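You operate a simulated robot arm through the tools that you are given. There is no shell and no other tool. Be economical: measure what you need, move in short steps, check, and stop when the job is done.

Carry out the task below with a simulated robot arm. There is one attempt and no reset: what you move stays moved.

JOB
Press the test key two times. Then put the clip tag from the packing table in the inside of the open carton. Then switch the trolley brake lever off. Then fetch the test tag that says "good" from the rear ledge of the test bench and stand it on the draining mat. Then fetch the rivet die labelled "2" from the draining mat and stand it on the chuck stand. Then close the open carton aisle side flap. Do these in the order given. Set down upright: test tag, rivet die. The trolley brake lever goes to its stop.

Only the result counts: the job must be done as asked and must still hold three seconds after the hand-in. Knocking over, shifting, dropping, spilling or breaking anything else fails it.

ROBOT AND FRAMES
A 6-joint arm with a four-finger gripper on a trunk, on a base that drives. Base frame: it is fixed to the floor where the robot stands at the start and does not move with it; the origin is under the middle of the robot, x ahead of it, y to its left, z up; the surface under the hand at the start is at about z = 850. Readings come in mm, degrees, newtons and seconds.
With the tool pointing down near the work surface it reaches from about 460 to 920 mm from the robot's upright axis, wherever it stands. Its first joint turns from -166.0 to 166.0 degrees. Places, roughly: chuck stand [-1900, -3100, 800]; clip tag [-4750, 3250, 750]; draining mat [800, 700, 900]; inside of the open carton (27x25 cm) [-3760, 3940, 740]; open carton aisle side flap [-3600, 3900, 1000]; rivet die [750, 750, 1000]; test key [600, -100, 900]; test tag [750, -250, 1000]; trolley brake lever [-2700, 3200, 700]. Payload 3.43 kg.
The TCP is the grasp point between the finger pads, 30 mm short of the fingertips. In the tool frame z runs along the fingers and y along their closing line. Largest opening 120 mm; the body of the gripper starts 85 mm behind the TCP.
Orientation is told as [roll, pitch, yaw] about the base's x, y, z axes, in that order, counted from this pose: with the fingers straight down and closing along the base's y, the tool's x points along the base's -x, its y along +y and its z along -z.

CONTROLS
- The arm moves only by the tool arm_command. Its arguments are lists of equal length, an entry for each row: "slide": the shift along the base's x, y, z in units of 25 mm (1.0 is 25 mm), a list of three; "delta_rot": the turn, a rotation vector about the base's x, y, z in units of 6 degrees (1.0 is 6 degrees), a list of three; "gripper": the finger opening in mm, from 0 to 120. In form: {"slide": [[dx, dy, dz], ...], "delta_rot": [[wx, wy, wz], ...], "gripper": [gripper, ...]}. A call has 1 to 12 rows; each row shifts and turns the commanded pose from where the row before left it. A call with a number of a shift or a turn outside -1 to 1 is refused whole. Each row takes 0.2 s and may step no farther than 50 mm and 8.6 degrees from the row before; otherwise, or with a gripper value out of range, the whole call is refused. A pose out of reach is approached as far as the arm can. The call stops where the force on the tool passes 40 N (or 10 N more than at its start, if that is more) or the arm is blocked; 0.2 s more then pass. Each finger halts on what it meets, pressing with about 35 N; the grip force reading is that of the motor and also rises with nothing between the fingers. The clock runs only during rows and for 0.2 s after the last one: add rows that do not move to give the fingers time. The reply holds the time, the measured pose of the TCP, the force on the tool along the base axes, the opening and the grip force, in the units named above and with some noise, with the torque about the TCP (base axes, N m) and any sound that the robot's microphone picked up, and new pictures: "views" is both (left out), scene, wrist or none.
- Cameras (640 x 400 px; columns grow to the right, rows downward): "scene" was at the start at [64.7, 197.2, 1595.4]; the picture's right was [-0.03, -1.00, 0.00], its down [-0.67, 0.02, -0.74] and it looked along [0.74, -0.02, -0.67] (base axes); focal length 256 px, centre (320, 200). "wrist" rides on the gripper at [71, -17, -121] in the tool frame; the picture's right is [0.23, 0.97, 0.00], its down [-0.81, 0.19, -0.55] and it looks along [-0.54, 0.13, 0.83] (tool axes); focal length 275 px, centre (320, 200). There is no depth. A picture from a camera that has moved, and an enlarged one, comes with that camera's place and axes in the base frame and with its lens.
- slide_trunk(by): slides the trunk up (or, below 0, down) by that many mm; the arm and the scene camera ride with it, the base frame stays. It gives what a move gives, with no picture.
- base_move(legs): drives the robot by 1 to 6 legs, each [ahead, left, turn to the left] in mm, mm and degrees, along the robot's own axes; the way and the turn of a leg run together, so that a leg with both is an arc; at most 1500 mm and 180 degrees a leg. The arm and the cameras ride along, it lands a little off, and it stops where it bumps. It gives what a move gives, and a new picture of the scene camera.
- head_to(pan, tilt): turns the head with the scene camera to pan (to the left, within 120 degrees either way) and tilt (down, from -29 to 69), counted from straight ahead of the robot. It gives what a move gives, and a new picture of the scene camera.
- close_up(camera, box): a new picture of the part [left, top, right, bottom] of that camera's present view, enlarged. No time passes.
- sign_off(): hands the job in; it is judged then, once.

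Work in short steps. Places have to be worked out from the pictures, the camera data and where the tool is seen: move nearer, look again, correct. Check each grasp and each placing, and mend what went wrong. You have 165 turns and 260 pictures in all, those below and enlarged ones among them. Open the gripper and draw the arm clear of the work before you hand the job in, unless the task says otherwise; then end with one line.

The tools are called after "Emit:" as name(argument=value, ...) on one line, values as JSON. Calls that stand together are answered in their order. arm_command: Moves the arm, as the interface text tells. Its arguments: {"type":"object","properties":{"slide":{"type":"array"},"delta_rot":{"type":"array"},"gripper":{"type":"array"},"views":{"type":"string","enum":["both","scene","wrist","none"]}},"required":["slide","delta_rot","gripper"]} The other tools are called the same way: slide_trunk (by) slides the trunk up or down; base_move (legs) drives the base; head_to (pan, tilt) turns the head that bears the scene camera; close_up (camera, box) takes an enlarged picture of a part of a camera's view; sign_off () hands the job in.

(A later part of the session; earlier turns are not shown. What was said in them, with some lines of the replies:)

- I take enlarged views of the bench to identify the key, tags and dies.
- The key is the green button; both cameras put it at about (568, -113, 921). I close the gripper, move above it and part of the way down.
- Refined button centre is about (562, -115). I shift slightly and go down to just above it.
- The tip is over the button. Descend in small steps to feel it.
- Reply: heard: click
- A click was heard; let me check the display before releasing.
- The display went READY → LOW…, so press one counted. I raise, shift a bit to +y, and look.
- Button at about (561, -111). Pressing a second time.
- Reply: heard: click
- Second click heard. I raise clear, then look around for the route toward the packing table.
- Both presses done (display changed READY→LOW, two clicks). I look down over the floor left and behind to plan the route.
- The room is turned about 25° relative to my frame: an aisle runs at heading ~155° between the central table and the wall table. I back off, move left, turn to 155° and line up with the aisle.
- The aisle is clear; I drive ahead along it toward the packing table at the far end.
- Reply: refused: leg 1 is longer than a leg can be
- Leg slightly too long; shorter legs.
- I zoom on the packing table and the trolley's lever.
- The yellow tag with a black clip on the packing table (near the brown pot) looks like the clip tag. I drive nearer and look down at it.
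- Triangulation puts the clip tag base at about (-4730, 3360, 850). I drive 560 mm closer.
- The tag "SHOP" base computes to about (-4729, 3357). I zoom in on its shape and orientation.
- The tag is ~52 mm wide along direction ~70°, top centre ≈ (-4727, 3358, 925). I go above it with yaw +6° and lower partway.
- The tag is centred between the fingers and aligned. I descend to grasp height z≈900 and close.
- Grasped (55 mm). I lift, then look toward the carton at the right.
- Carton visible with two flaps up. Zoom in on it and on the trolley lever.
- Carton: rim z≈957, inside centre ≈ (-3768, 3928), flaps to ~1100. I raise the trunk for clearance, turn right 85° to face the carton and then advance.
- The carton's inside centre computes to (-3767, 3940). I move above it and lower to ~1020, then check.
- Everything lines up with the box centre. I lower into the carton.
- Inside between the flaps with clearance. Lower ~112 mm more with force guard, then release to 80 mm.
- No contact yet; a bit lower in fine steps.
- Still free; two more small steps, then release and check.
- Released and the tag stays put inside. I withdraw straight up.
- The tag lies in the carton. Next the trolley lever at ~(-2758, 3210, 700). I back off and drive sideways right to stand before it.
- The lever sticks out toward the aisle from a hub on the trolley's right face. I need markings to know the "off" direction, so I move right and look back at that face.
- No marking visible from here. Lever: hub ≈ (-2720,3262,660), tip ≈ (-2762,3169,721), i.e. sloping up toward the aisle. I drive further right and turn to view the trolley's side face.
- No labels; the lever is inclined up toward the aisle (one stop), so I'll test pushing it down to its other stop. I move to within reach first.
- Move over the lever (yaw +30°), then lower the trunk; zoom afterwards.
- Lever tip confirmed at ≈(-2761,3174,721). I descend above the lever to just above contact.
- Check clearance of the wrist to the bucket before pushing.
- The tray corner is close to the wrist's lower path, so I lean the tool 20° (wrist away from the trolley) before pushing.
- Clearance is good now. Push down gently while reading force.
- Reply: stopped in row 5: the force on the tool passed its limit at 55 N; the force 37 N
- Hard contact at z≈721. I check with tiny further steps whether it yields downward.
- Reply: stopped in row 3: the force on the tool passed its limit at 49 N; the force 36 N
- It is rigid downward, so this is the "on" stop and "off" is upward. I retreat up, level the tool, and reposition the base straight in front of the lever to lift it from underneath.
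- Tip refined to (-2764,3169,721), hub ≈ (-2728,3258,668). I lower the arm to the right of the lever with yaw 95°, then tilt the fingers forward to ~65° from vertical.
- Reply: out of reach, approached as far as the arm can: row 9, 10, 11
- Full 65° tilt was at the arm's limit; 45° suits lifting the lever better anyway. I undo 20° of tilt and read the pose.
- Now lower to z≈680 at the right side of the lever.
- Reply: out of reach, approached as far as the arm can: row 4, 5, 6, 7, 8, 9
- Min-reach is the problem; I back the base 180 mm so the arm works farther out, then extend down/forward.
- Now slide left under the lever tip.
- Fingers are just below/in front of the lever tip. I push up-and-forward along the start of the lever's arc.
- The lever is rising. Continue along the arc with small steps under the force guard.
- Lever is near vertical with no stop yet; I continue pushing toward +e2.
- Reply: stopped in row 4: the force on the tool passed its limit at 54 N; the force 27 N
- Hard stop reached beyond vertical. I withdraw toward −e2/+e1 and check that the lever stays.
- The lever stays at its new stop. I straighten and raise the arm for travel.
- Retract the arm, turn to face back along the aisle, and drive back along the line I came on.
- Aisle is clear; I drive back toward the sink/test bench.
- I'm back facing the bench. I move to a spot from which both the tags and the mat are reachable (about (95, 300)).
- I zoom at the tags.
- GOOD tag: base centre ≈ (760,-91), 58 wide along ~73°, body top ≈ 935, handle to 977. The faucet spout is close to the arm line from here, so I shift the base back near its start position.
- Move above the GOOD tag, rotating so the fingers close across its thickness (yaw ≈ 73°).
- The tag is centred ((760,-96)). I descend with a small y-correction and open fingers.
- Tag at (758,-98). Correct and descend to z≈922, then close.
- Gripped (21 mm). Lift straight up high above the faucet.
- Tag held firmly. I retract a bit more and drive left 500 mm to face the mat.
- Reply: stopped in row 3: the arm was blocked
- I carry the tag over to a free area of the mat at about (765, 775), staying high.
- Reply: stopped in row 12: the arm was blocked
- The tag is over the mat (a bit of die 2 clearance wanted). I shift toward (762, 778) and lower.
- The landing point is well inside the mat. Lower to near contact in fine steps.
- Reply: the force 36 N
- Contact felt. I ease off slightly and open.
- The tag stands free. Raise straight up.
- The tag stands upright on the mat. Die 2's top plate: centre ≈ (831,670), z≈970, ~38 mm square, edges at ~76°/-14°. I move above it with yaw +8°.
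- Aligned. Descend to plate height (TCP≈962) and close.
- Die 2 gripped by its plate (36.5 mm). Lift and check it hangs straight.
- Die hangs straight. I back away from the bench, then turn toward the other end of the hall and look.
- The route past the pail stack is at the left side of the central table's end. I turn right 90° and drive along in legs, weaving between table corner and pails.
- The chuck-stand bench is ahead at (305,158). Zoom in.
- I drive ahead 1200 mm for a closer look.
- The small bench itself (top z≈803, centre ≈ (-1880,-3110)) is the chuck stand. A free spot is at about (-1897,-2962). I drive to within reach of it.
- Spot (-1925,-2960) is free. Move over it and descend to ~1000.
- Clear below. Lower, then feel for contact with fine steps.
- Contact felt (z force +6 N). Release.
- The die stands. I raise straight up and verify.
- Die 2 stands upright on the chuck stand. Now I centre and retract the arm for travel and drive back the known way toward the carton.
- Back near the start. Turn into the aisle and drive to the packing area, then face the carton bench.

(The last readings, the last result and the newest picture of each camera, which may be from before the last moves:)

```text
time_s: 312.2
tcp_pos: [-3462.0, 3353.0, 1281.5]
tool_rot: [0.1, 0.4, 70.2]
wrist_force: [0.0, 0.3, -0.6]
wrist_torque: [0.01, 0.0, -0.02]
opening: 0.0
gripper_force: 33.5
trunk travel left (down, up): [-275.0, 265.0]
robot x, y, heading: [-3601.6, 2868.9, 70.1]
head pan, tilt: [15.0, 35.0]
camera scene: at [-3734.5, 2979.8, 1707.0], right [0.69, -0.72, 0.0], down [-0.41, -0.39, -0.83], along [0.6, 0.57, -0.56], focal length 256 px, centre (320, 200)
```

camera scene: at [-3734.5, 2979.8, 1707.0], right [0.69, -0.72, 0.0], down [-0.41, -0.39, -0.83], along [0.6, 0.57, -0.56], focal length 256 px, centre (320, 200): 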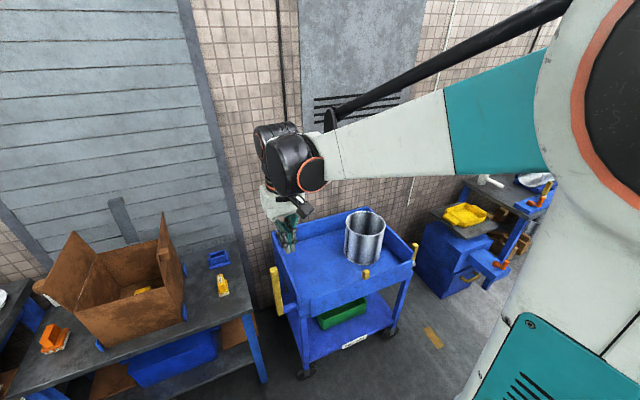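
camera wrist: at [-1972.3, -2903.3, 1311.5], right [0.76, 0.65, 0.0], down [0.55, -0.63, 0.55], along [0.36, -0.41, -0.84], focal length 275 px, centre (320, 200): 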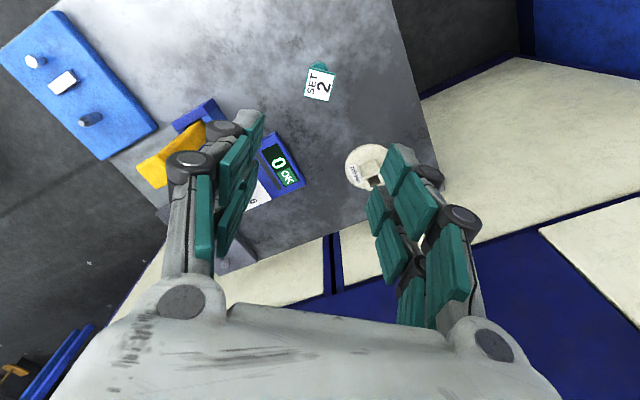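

I drive to the position before the carton, slightly to its right.

Emit:
base_move(legs=[[0, 366, 0], [285, 0, 0]])

Emit:
arm_command(slide=[[0.5, 0.4, 0], [0.5, 0.4, 0], [0.5, 0.4, 0], [0.5, 0.4, 0], [0.5, 0.4, 0]], delta_rot=[[0, 0, 0], [0, 0, 0], [0, 0, 0], [0, 0, 0], [0, 0, 0]], gripper=[0, 0, 0, 0, 0], views="wrist")

Emit:
head_to(pan=0, tilt=50)

```text
time_s: 316.1
tcp_pos: [-3705.3, 3746.8, 1282.1]
tool_rot: [0.0, 0.3, 70.0]
wrist_force: [1.1, 1.0, 0.4]
wrist_torque: [-0.01, -0.03, 0.0]
opening: 0.0
gripper_force: 33.3
trunk travel left (down, up): [-275.0, 265.0]
robot x, y, heading: [-3855.0, 3258.5, 69.6]
head pan, tilt: [15.0, 35.0]
camera scene: at [-3979.6, 3375.4, 1708.1], right [0.69, -0.72, 0.0], down [-0.4, -0.39, -0.83], along [0.6, 0.58, -0.55], focal length 256 px, centre (320, 200)
```

scene: 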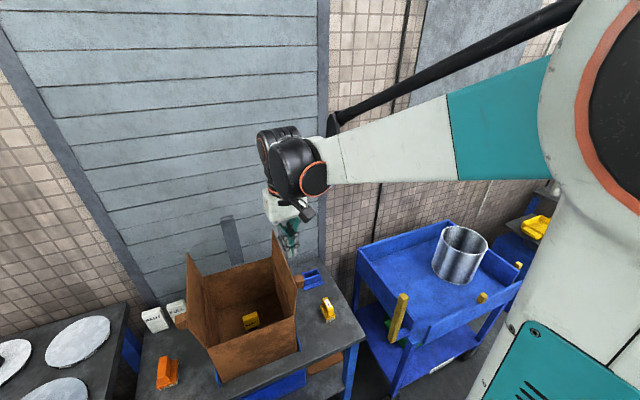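

```text
time_s: 317.3
tcp_pos: [-3643.3, 3795.3, 1283.5]
tool_rot: [0.1, 0.2, 69.9]
wrist_force: [0.6, 0.0, -0.7]
wrist_torque: [0.0, 0.01, 0.0]
opening: 0.0
gripper_force: 33.5
trunk travel left (down, up): [-275.0, 265.0]
robot x, y, heading: [-3850.9, 3261.6, 69.5]
head pan, tilt: [15.0, 35.0]
camera wrist: at [-3650.7, 3724.2, 1401.6], right [-0.99, 0.12, 0.0], down [0.1, 0.83, 0.55], along [0.06, 0.55, -0.84], focal length 275 px, centre (320, 200)
```

wrist: 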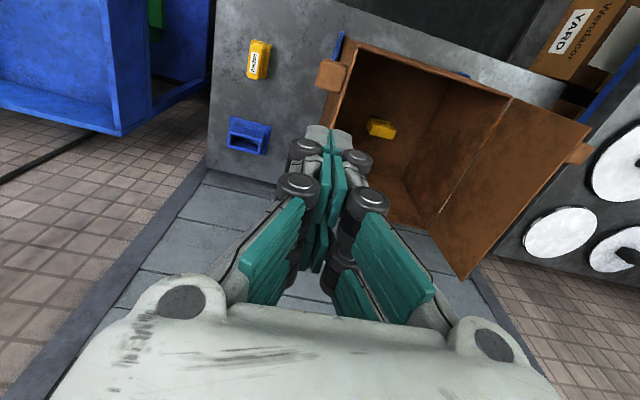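

```text
time_s: 318.1
tcp_pos: [-3643.0, 3795.7, 1281.7]
tool_rot: [0.2, 0.4, 69.9]
wrist_force: [0.9, 0.7, -0.8]
wrist_torque: [-0.02, 0.0, 0.02]
opening: 0.0
gripper_force: 33.2
trunk travel left (down, up): [-275.0, 265.0]
robot x, y, heading: [-3846.9, 3261.3, 69.8]
head pan, tilt: [0.0, 50.0]
camera scene: at [-4017.1, 3384.8, 1684.3], right [0.94, -0.35, 0.0], down [-0.27, -0.72, -0.64], along [0.22, 0.6, -0.77], focal length 256 px, centre (320, 200)
```

scene: 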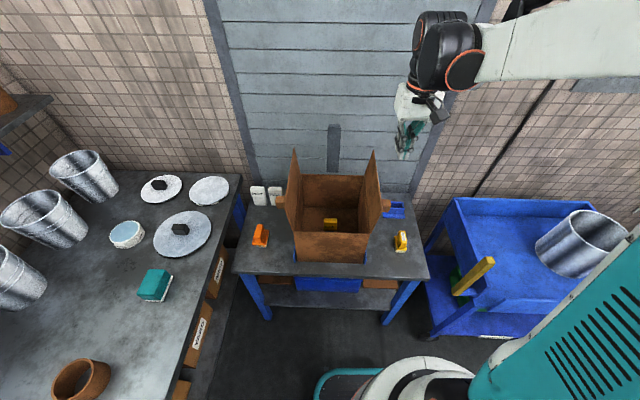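

Emit:
close_up(camera="scene", box=[265, 130, 425, 270])

```text
2.86 times, centred on (345, 200) of scene
camera zoom: at [-4017.1, 3384.8, 1684.3], right [0.94, -0.35, 0.0], down [-0.27, -0.72, -0.64], along [0.22, 0.6, -0.77], focal length 730 px, centre (249, 200)
```

zoom: 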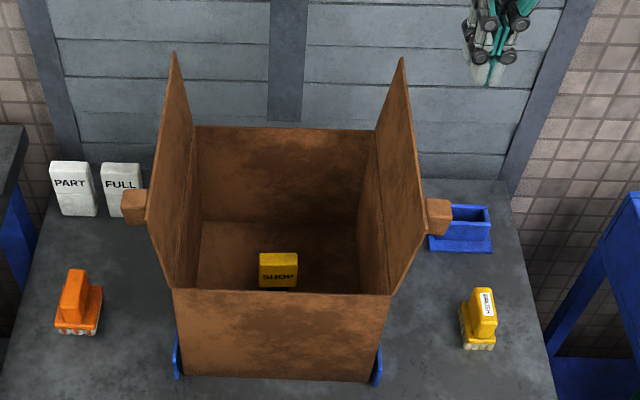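

Right (aisle-side) flap: hinge at rim z≈957, ~125 mm high, leaning ~10° outward. I bring the closed fingers down outside it, behind its tab.

Emit:
arm_command(slide=[[0.78, 0.83, 0], [0.78, 0.83, 0], [0.78, 0.83, 0], [0, 0, -0.965], [0, 0, -0.965], [0, 0, -0.965], [0, 0, -0.965], [0, 0, -0.965], [0, 0, -0.965], [0, 0, -0.965], [0, 0, -0.965], [0, 0, -0.965]], delta_rot=[[0, 0, 0], [0, 0, 0], [0, 0, 0], [0, 0, 0], [0, 0, 0], [0, 0, 0], [0, 0, 0], [0, 0, 0], [0, 0, 0], [0, 0, 0], [0, 0, 0], [0, 0, 0]], gripper=[0, 0, 0, 0, 0, 0, 0, 0, 0, 0, 0, 0])

Emit:
close_up(camera="scene", box=[265, 130, 425, 270])

```text
time_s: 320.7
tcp_pos: [-3584.4, 3859.1, 1063.2]
tool_rot: [0.1, 0.2, 70.0]
wrist_force: [-0.7, 0.4, 0.6]
wrist_torque: [0.0, 0.03, -0.01]
opening: 0.0
gripper_force: 33.7
trunk travel left (down, up): [-275.0, 265.0]
robot x, y, heading: [-3852.5, 3261.4, 69.5]
head pan, tilt: [0.0, 50.0]
camera scene: at [-4016.8, 3385.3, 1684.2], right [0.94, -0.35, 0.0], down [-0.27, -0.72, -0.64], along [0.22, 0.6, -0.77], focal length 256 px, centre (320, 200)
camera wrist: at [-3591.4, 3787.2, 1183.1], right [-0.99, 0.12, 0.0], down [0.1, 0.83, 0.55], along [0.06, 0.55, -0.84], focal length 275 px, centre (320, 200)
```

scene: 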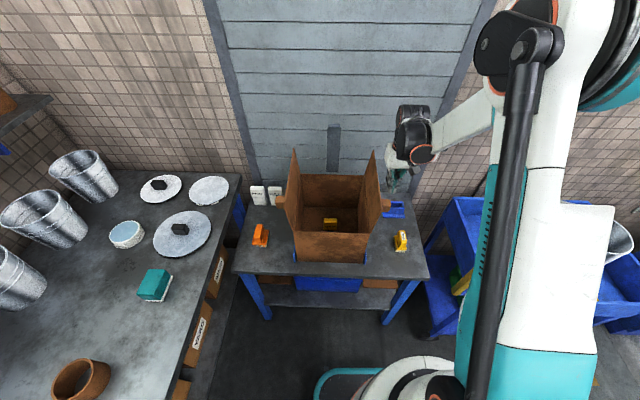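
wrist: 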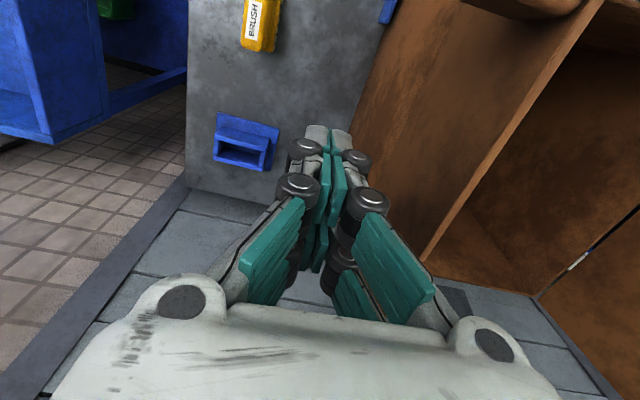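

```text
2.86 times, centred on (345, 200) of scene
camera zoom: at [-4016.8, 3385.3, 1684.2], right [0.94, -0.35, 0.0], down [-0.27, -0.72, -0.64], along [0.22, 0.6, -0.77], focal length 730 px, centre (249, 200)
```

zoom: 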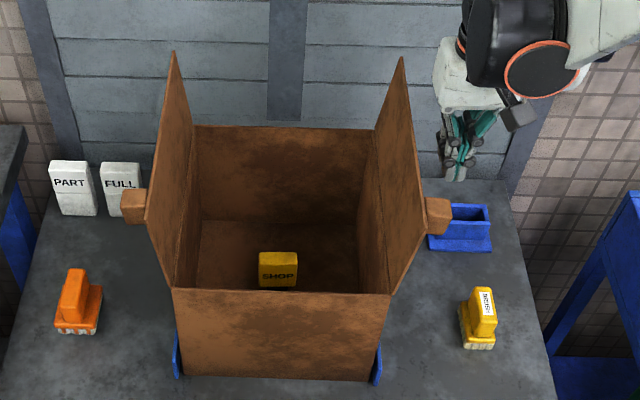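

Push toward the carton (−e1) in 10 mm steps.

Emit:
arm_command(slide=[[-0.374, 0.143, 0], [-0.374, 0.143, 0], [-0.374, 0.143, 0], [-0.374, 0.143, 0], [-0.374, 0.143, 0], [-0.374, 0.143, 0], [-0.374, 0.143, 0], [-0.374, 0.143, 0]], delta_rot=[[0, 0, 0], [0, 0, 0], [0, 0, 0], [0, 0, 0], [0, 0, 0], [0, 0, 0], [0, 0, 0], [0, 0, 0]], gripper=[0, 0, 0, 0, 0, 0, 0, 0], views="wrist")

Emit:
close_up(camera="scene", box=[265, 130, 425, 270])

```text
time_s: 322.5
tcp_pos: [-3658.7, 3887.5, 1065.1]
tool_rot: [0.1, 0.3, 70.0]
wrist_force: [0.0, 0.9, 0.3]
wrist_torque: [0.01, 0.02, 0.03]
opening: 0.0
gripper_force: 33.7
trunk travel left (down, up): [-275.0, 265.0]
robot x, y, heading: [-3850.5, 3259.5, 69.8]
head pan, tilt: [0.0, 50.0]
camera wrist: at [-3666.3, 3816.1, 1184.2], right [-0.99, 0.12, 0.0], down [0.1, 0.83, 0.55], along [0.06, 0.55, -0.84], focal length 275 px, centre (320, 200)
```

wrist: 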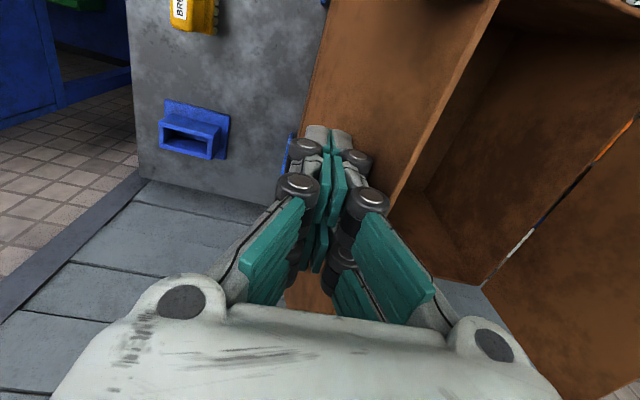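

```text
2.86 times, centred on (345, 200) of scene
camera zoom: at [-4017.2, 3385.0, 1684.2], right [0.94, -0.35, 0.0], down [-0.27, -0.72, -0.64], along [0.22, 0.6, -0.77], focal length 730 px, centre (249, 200)
```

zoom: 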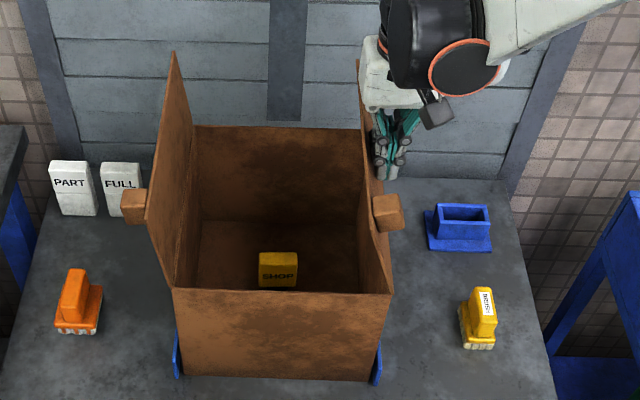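

The flap is rotating inward and the carton isn't shifting. Continue in an arc inward and down.

Emit:
arm_command(slide=[[-0.56, 0.215, -0.08], [-0.6, 0.23, -0.12], [-0.374, 0.143, -0.2], [-0.374, 0.143, -0.28], [-0.374, 0.143, -0.32], [-0.3, 0.115, -0.36]], delta_rot=[[0, 0, 0], [0, 0, 0], [0, 0, 0], [0, 0, 0], [0, 0, 0], [0, 0, 0]], gripper=[0, 0, 0, 0, 0, 0], views="none")

Emit:
close_up(camera="scene", box=[265, 130, 425, 270])

```text
time_s: 323.9
tcp_pos: [-3723.0, 3913.5, 1031.7]
tool_rot: [0.1, 0.3, 70.0]
wrist_force: [-0.7, -0.2, 0.0]
wrist_torque: [0.01, 0.01, 0.01]
opening: 0.0
gripper_force: 33.2
trunk travel left (down, up): [-275.0, 265.0]
robot x, y, heading: [-3849.5, 3263.2, 69.5]
head pan, tilt: [0.0, 50.0]
```

```text
2.86 times, centred on (345, 200) of scene
camera zoom: at [-4017.1, 3385.0, 1684.2], right [0.94, -0.35, 0.0], down [-0.27, -0.72, -0.64], along [0.22, 0.6, -0.77], focal length 730 px, centre (249, 200)
```

zoom: 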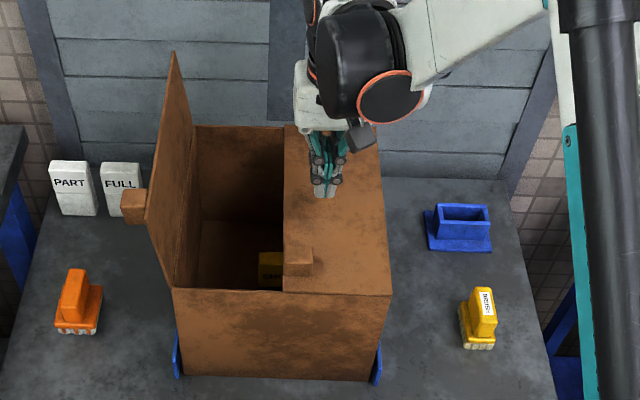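

The flap appears to lie flat. I press down gently to make sure it is fully closed.

Emit:
arm_command(slide=[[0, 0, -0.6], [0, 0, -0.4], [0, 0, -0.2], [0, 0, -0.1], [0, 0, -0.1], [0, 0, -0.1], [0, 0, -0.1]], delta_rot=[[0, 0, 0], [0, 0, 0], [0, 0, 0], [0, 0, 0], [0, 0, 0], [0, 0, 0], [0, 0, 0]], gripper=[0, 0, 0, 0, 0, 0, 0], views="none")

Emit:
close_up(camera="scene", box=[265, 130, 425, 270])

```text
time_s: 325.5
tcp_pos: [-3723.6, 3913.0, 991.8]
tool_rot: [0.1, 0.3, 70.0]
wrist_force: [-0.1, 0.5, 3.4]
wrist_torque: [0.07, -0.03, -0.01]
opening: 6.0
gripper_force: 33.5
trunk travel left (down, up): [-275.0, 265.0]
robot x, y, heading: [-3853.0, 3264.8, 69.4]
head pan, tilt: [0.0, 50.0]
```

```text
2.86 times, centred on (345, 200) of scene
camera zoom: at [-4017.0, 3384.7, 1684.3], right [0.94, -0.35, 0.0], down [-0.27, -0.72, -0.64], along [0.22, 0.6, -0.77], focal length 730 px, centre (249, 200)
```

zoom: 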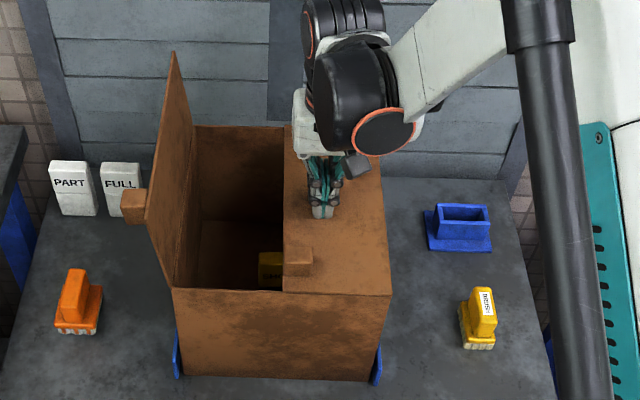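

Contact at rim height: it's closed. I raise the arm clear, open the gripper and verify.

Emit:
arm_command(slide=[[0, 0, 1], [0, 0, 1], [0, 0, 1], [0, 0, 1], [0, 0, 1], [0, 0, 1], [0, 0, 1], [0, 0, 1], [0.3, -0.5, 1], [0.3, -0.5, 1], [0.3, -0.5, 1], [0.3, -0.5, 0]], delta_rot=[[0, 0, 0], [0, 0, 0], [0, 0, 0], [0, 0, 0], [0, 0, 0], [0, 0, 0], [0, 0, 0], [0, 0, 0], [0, 0, 0], [0, 0, 0], [0, 0, 0], [0, 0, 0]], gripper=[0, 0, 0, 0, 0, 0, 0, 0, 60, 100, 100, 100], views="scene")

Emit:
base_move(legs=[[-300, 0, 0]])

Emit:
close_up(camera="scene", box=[265, 60, 525, 260])

```text
time_s: 328.1
tcp_pos: [-3693.4, 3861.8, 1265.7]
tool_rot: [0.2, 0.3, 70.1]
wrist_force: [-0.1, -0.6, 0.0]
wrist_torque: [0.02, 0.01, -0.03]
opening: 99.9
gripper_force: 0.0
trunk travel left (down, up): [-275.0, 265.0]
robot x, y, heading: [-3849.8, 3261.8, 69.7]
head pan, tilt: [0.0, 50.0]
camera scene: at [-4016.9, 3384.4, 1684.3], right [0.94, -0.35, 0.0], down [-0.27, -0.72, -0.64], along [0.22, 0.6, -0.77], focal length 256 px, centre (320, 200)
```

scene: 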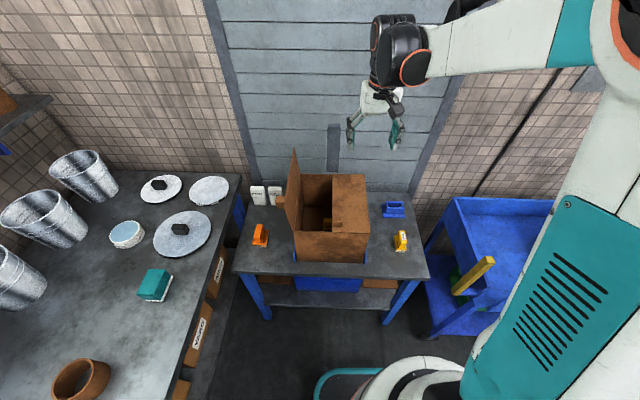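

```text
time_s: 330.1
tcp_pos: [-3796.6, 3580.6, 1266.9]
tool_rot: [0.0, 0.2, 70.1]
wrist_force: [-0.6, -0.6, 0.9]
wrist_torque: [0.06, -0.02, 0.0]
opening: 100.0
gripper_force: 0.0
trunk travel left (down, up): [-275.0, 265.0]
robot x, y, heading: [-3954.8, 2981.3, 69.5]
head pan, tilt: [0.0, 50.0]
camera scene: at [-4122.0, 3102.2, 1684.3], right [0.94, -0.35, 0.0], down [-0.27, -0.72, -0.64], along [0.22, 0.6, -0.77], focal length 256 px, centre (320, 200)
```

scene: 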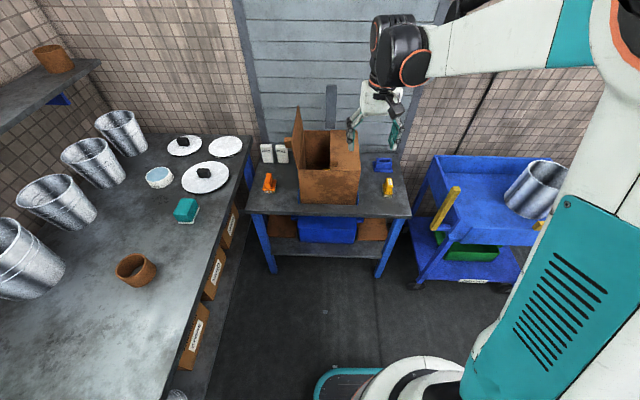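

```text
2.00 times, centred on (395, 160) of scene
camera zoom: at [-4122.0, 3102.2, 1684.3], right [0.94, -0.35, 0.0], down [-0.27, -0.72, -0.64], along [0.22, 0.6, -0.77], focal length 511 px, centre (170, 280)
```

zoom: 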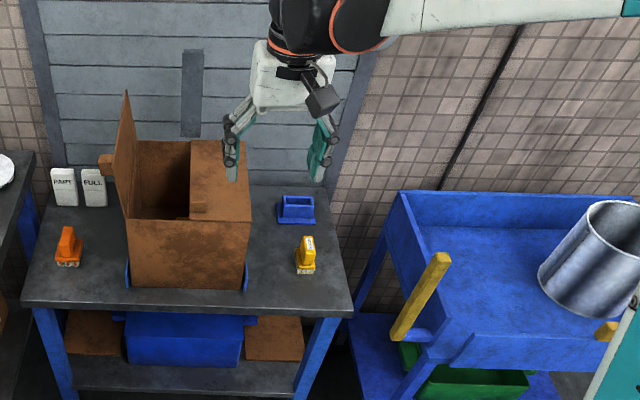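

The aisle-side flap stays closed, the tag is in the carton, and the arm is clear with the gripper open. Handing in.

Emit:
sign_off()

```text
The job is handed in.
```

All six steps were done in order and the job is handed in; the two judgement calls were taking the small bench beside the machine as the "chuck stand", and taking the lever's upward stop as "off", since neither was labelled.
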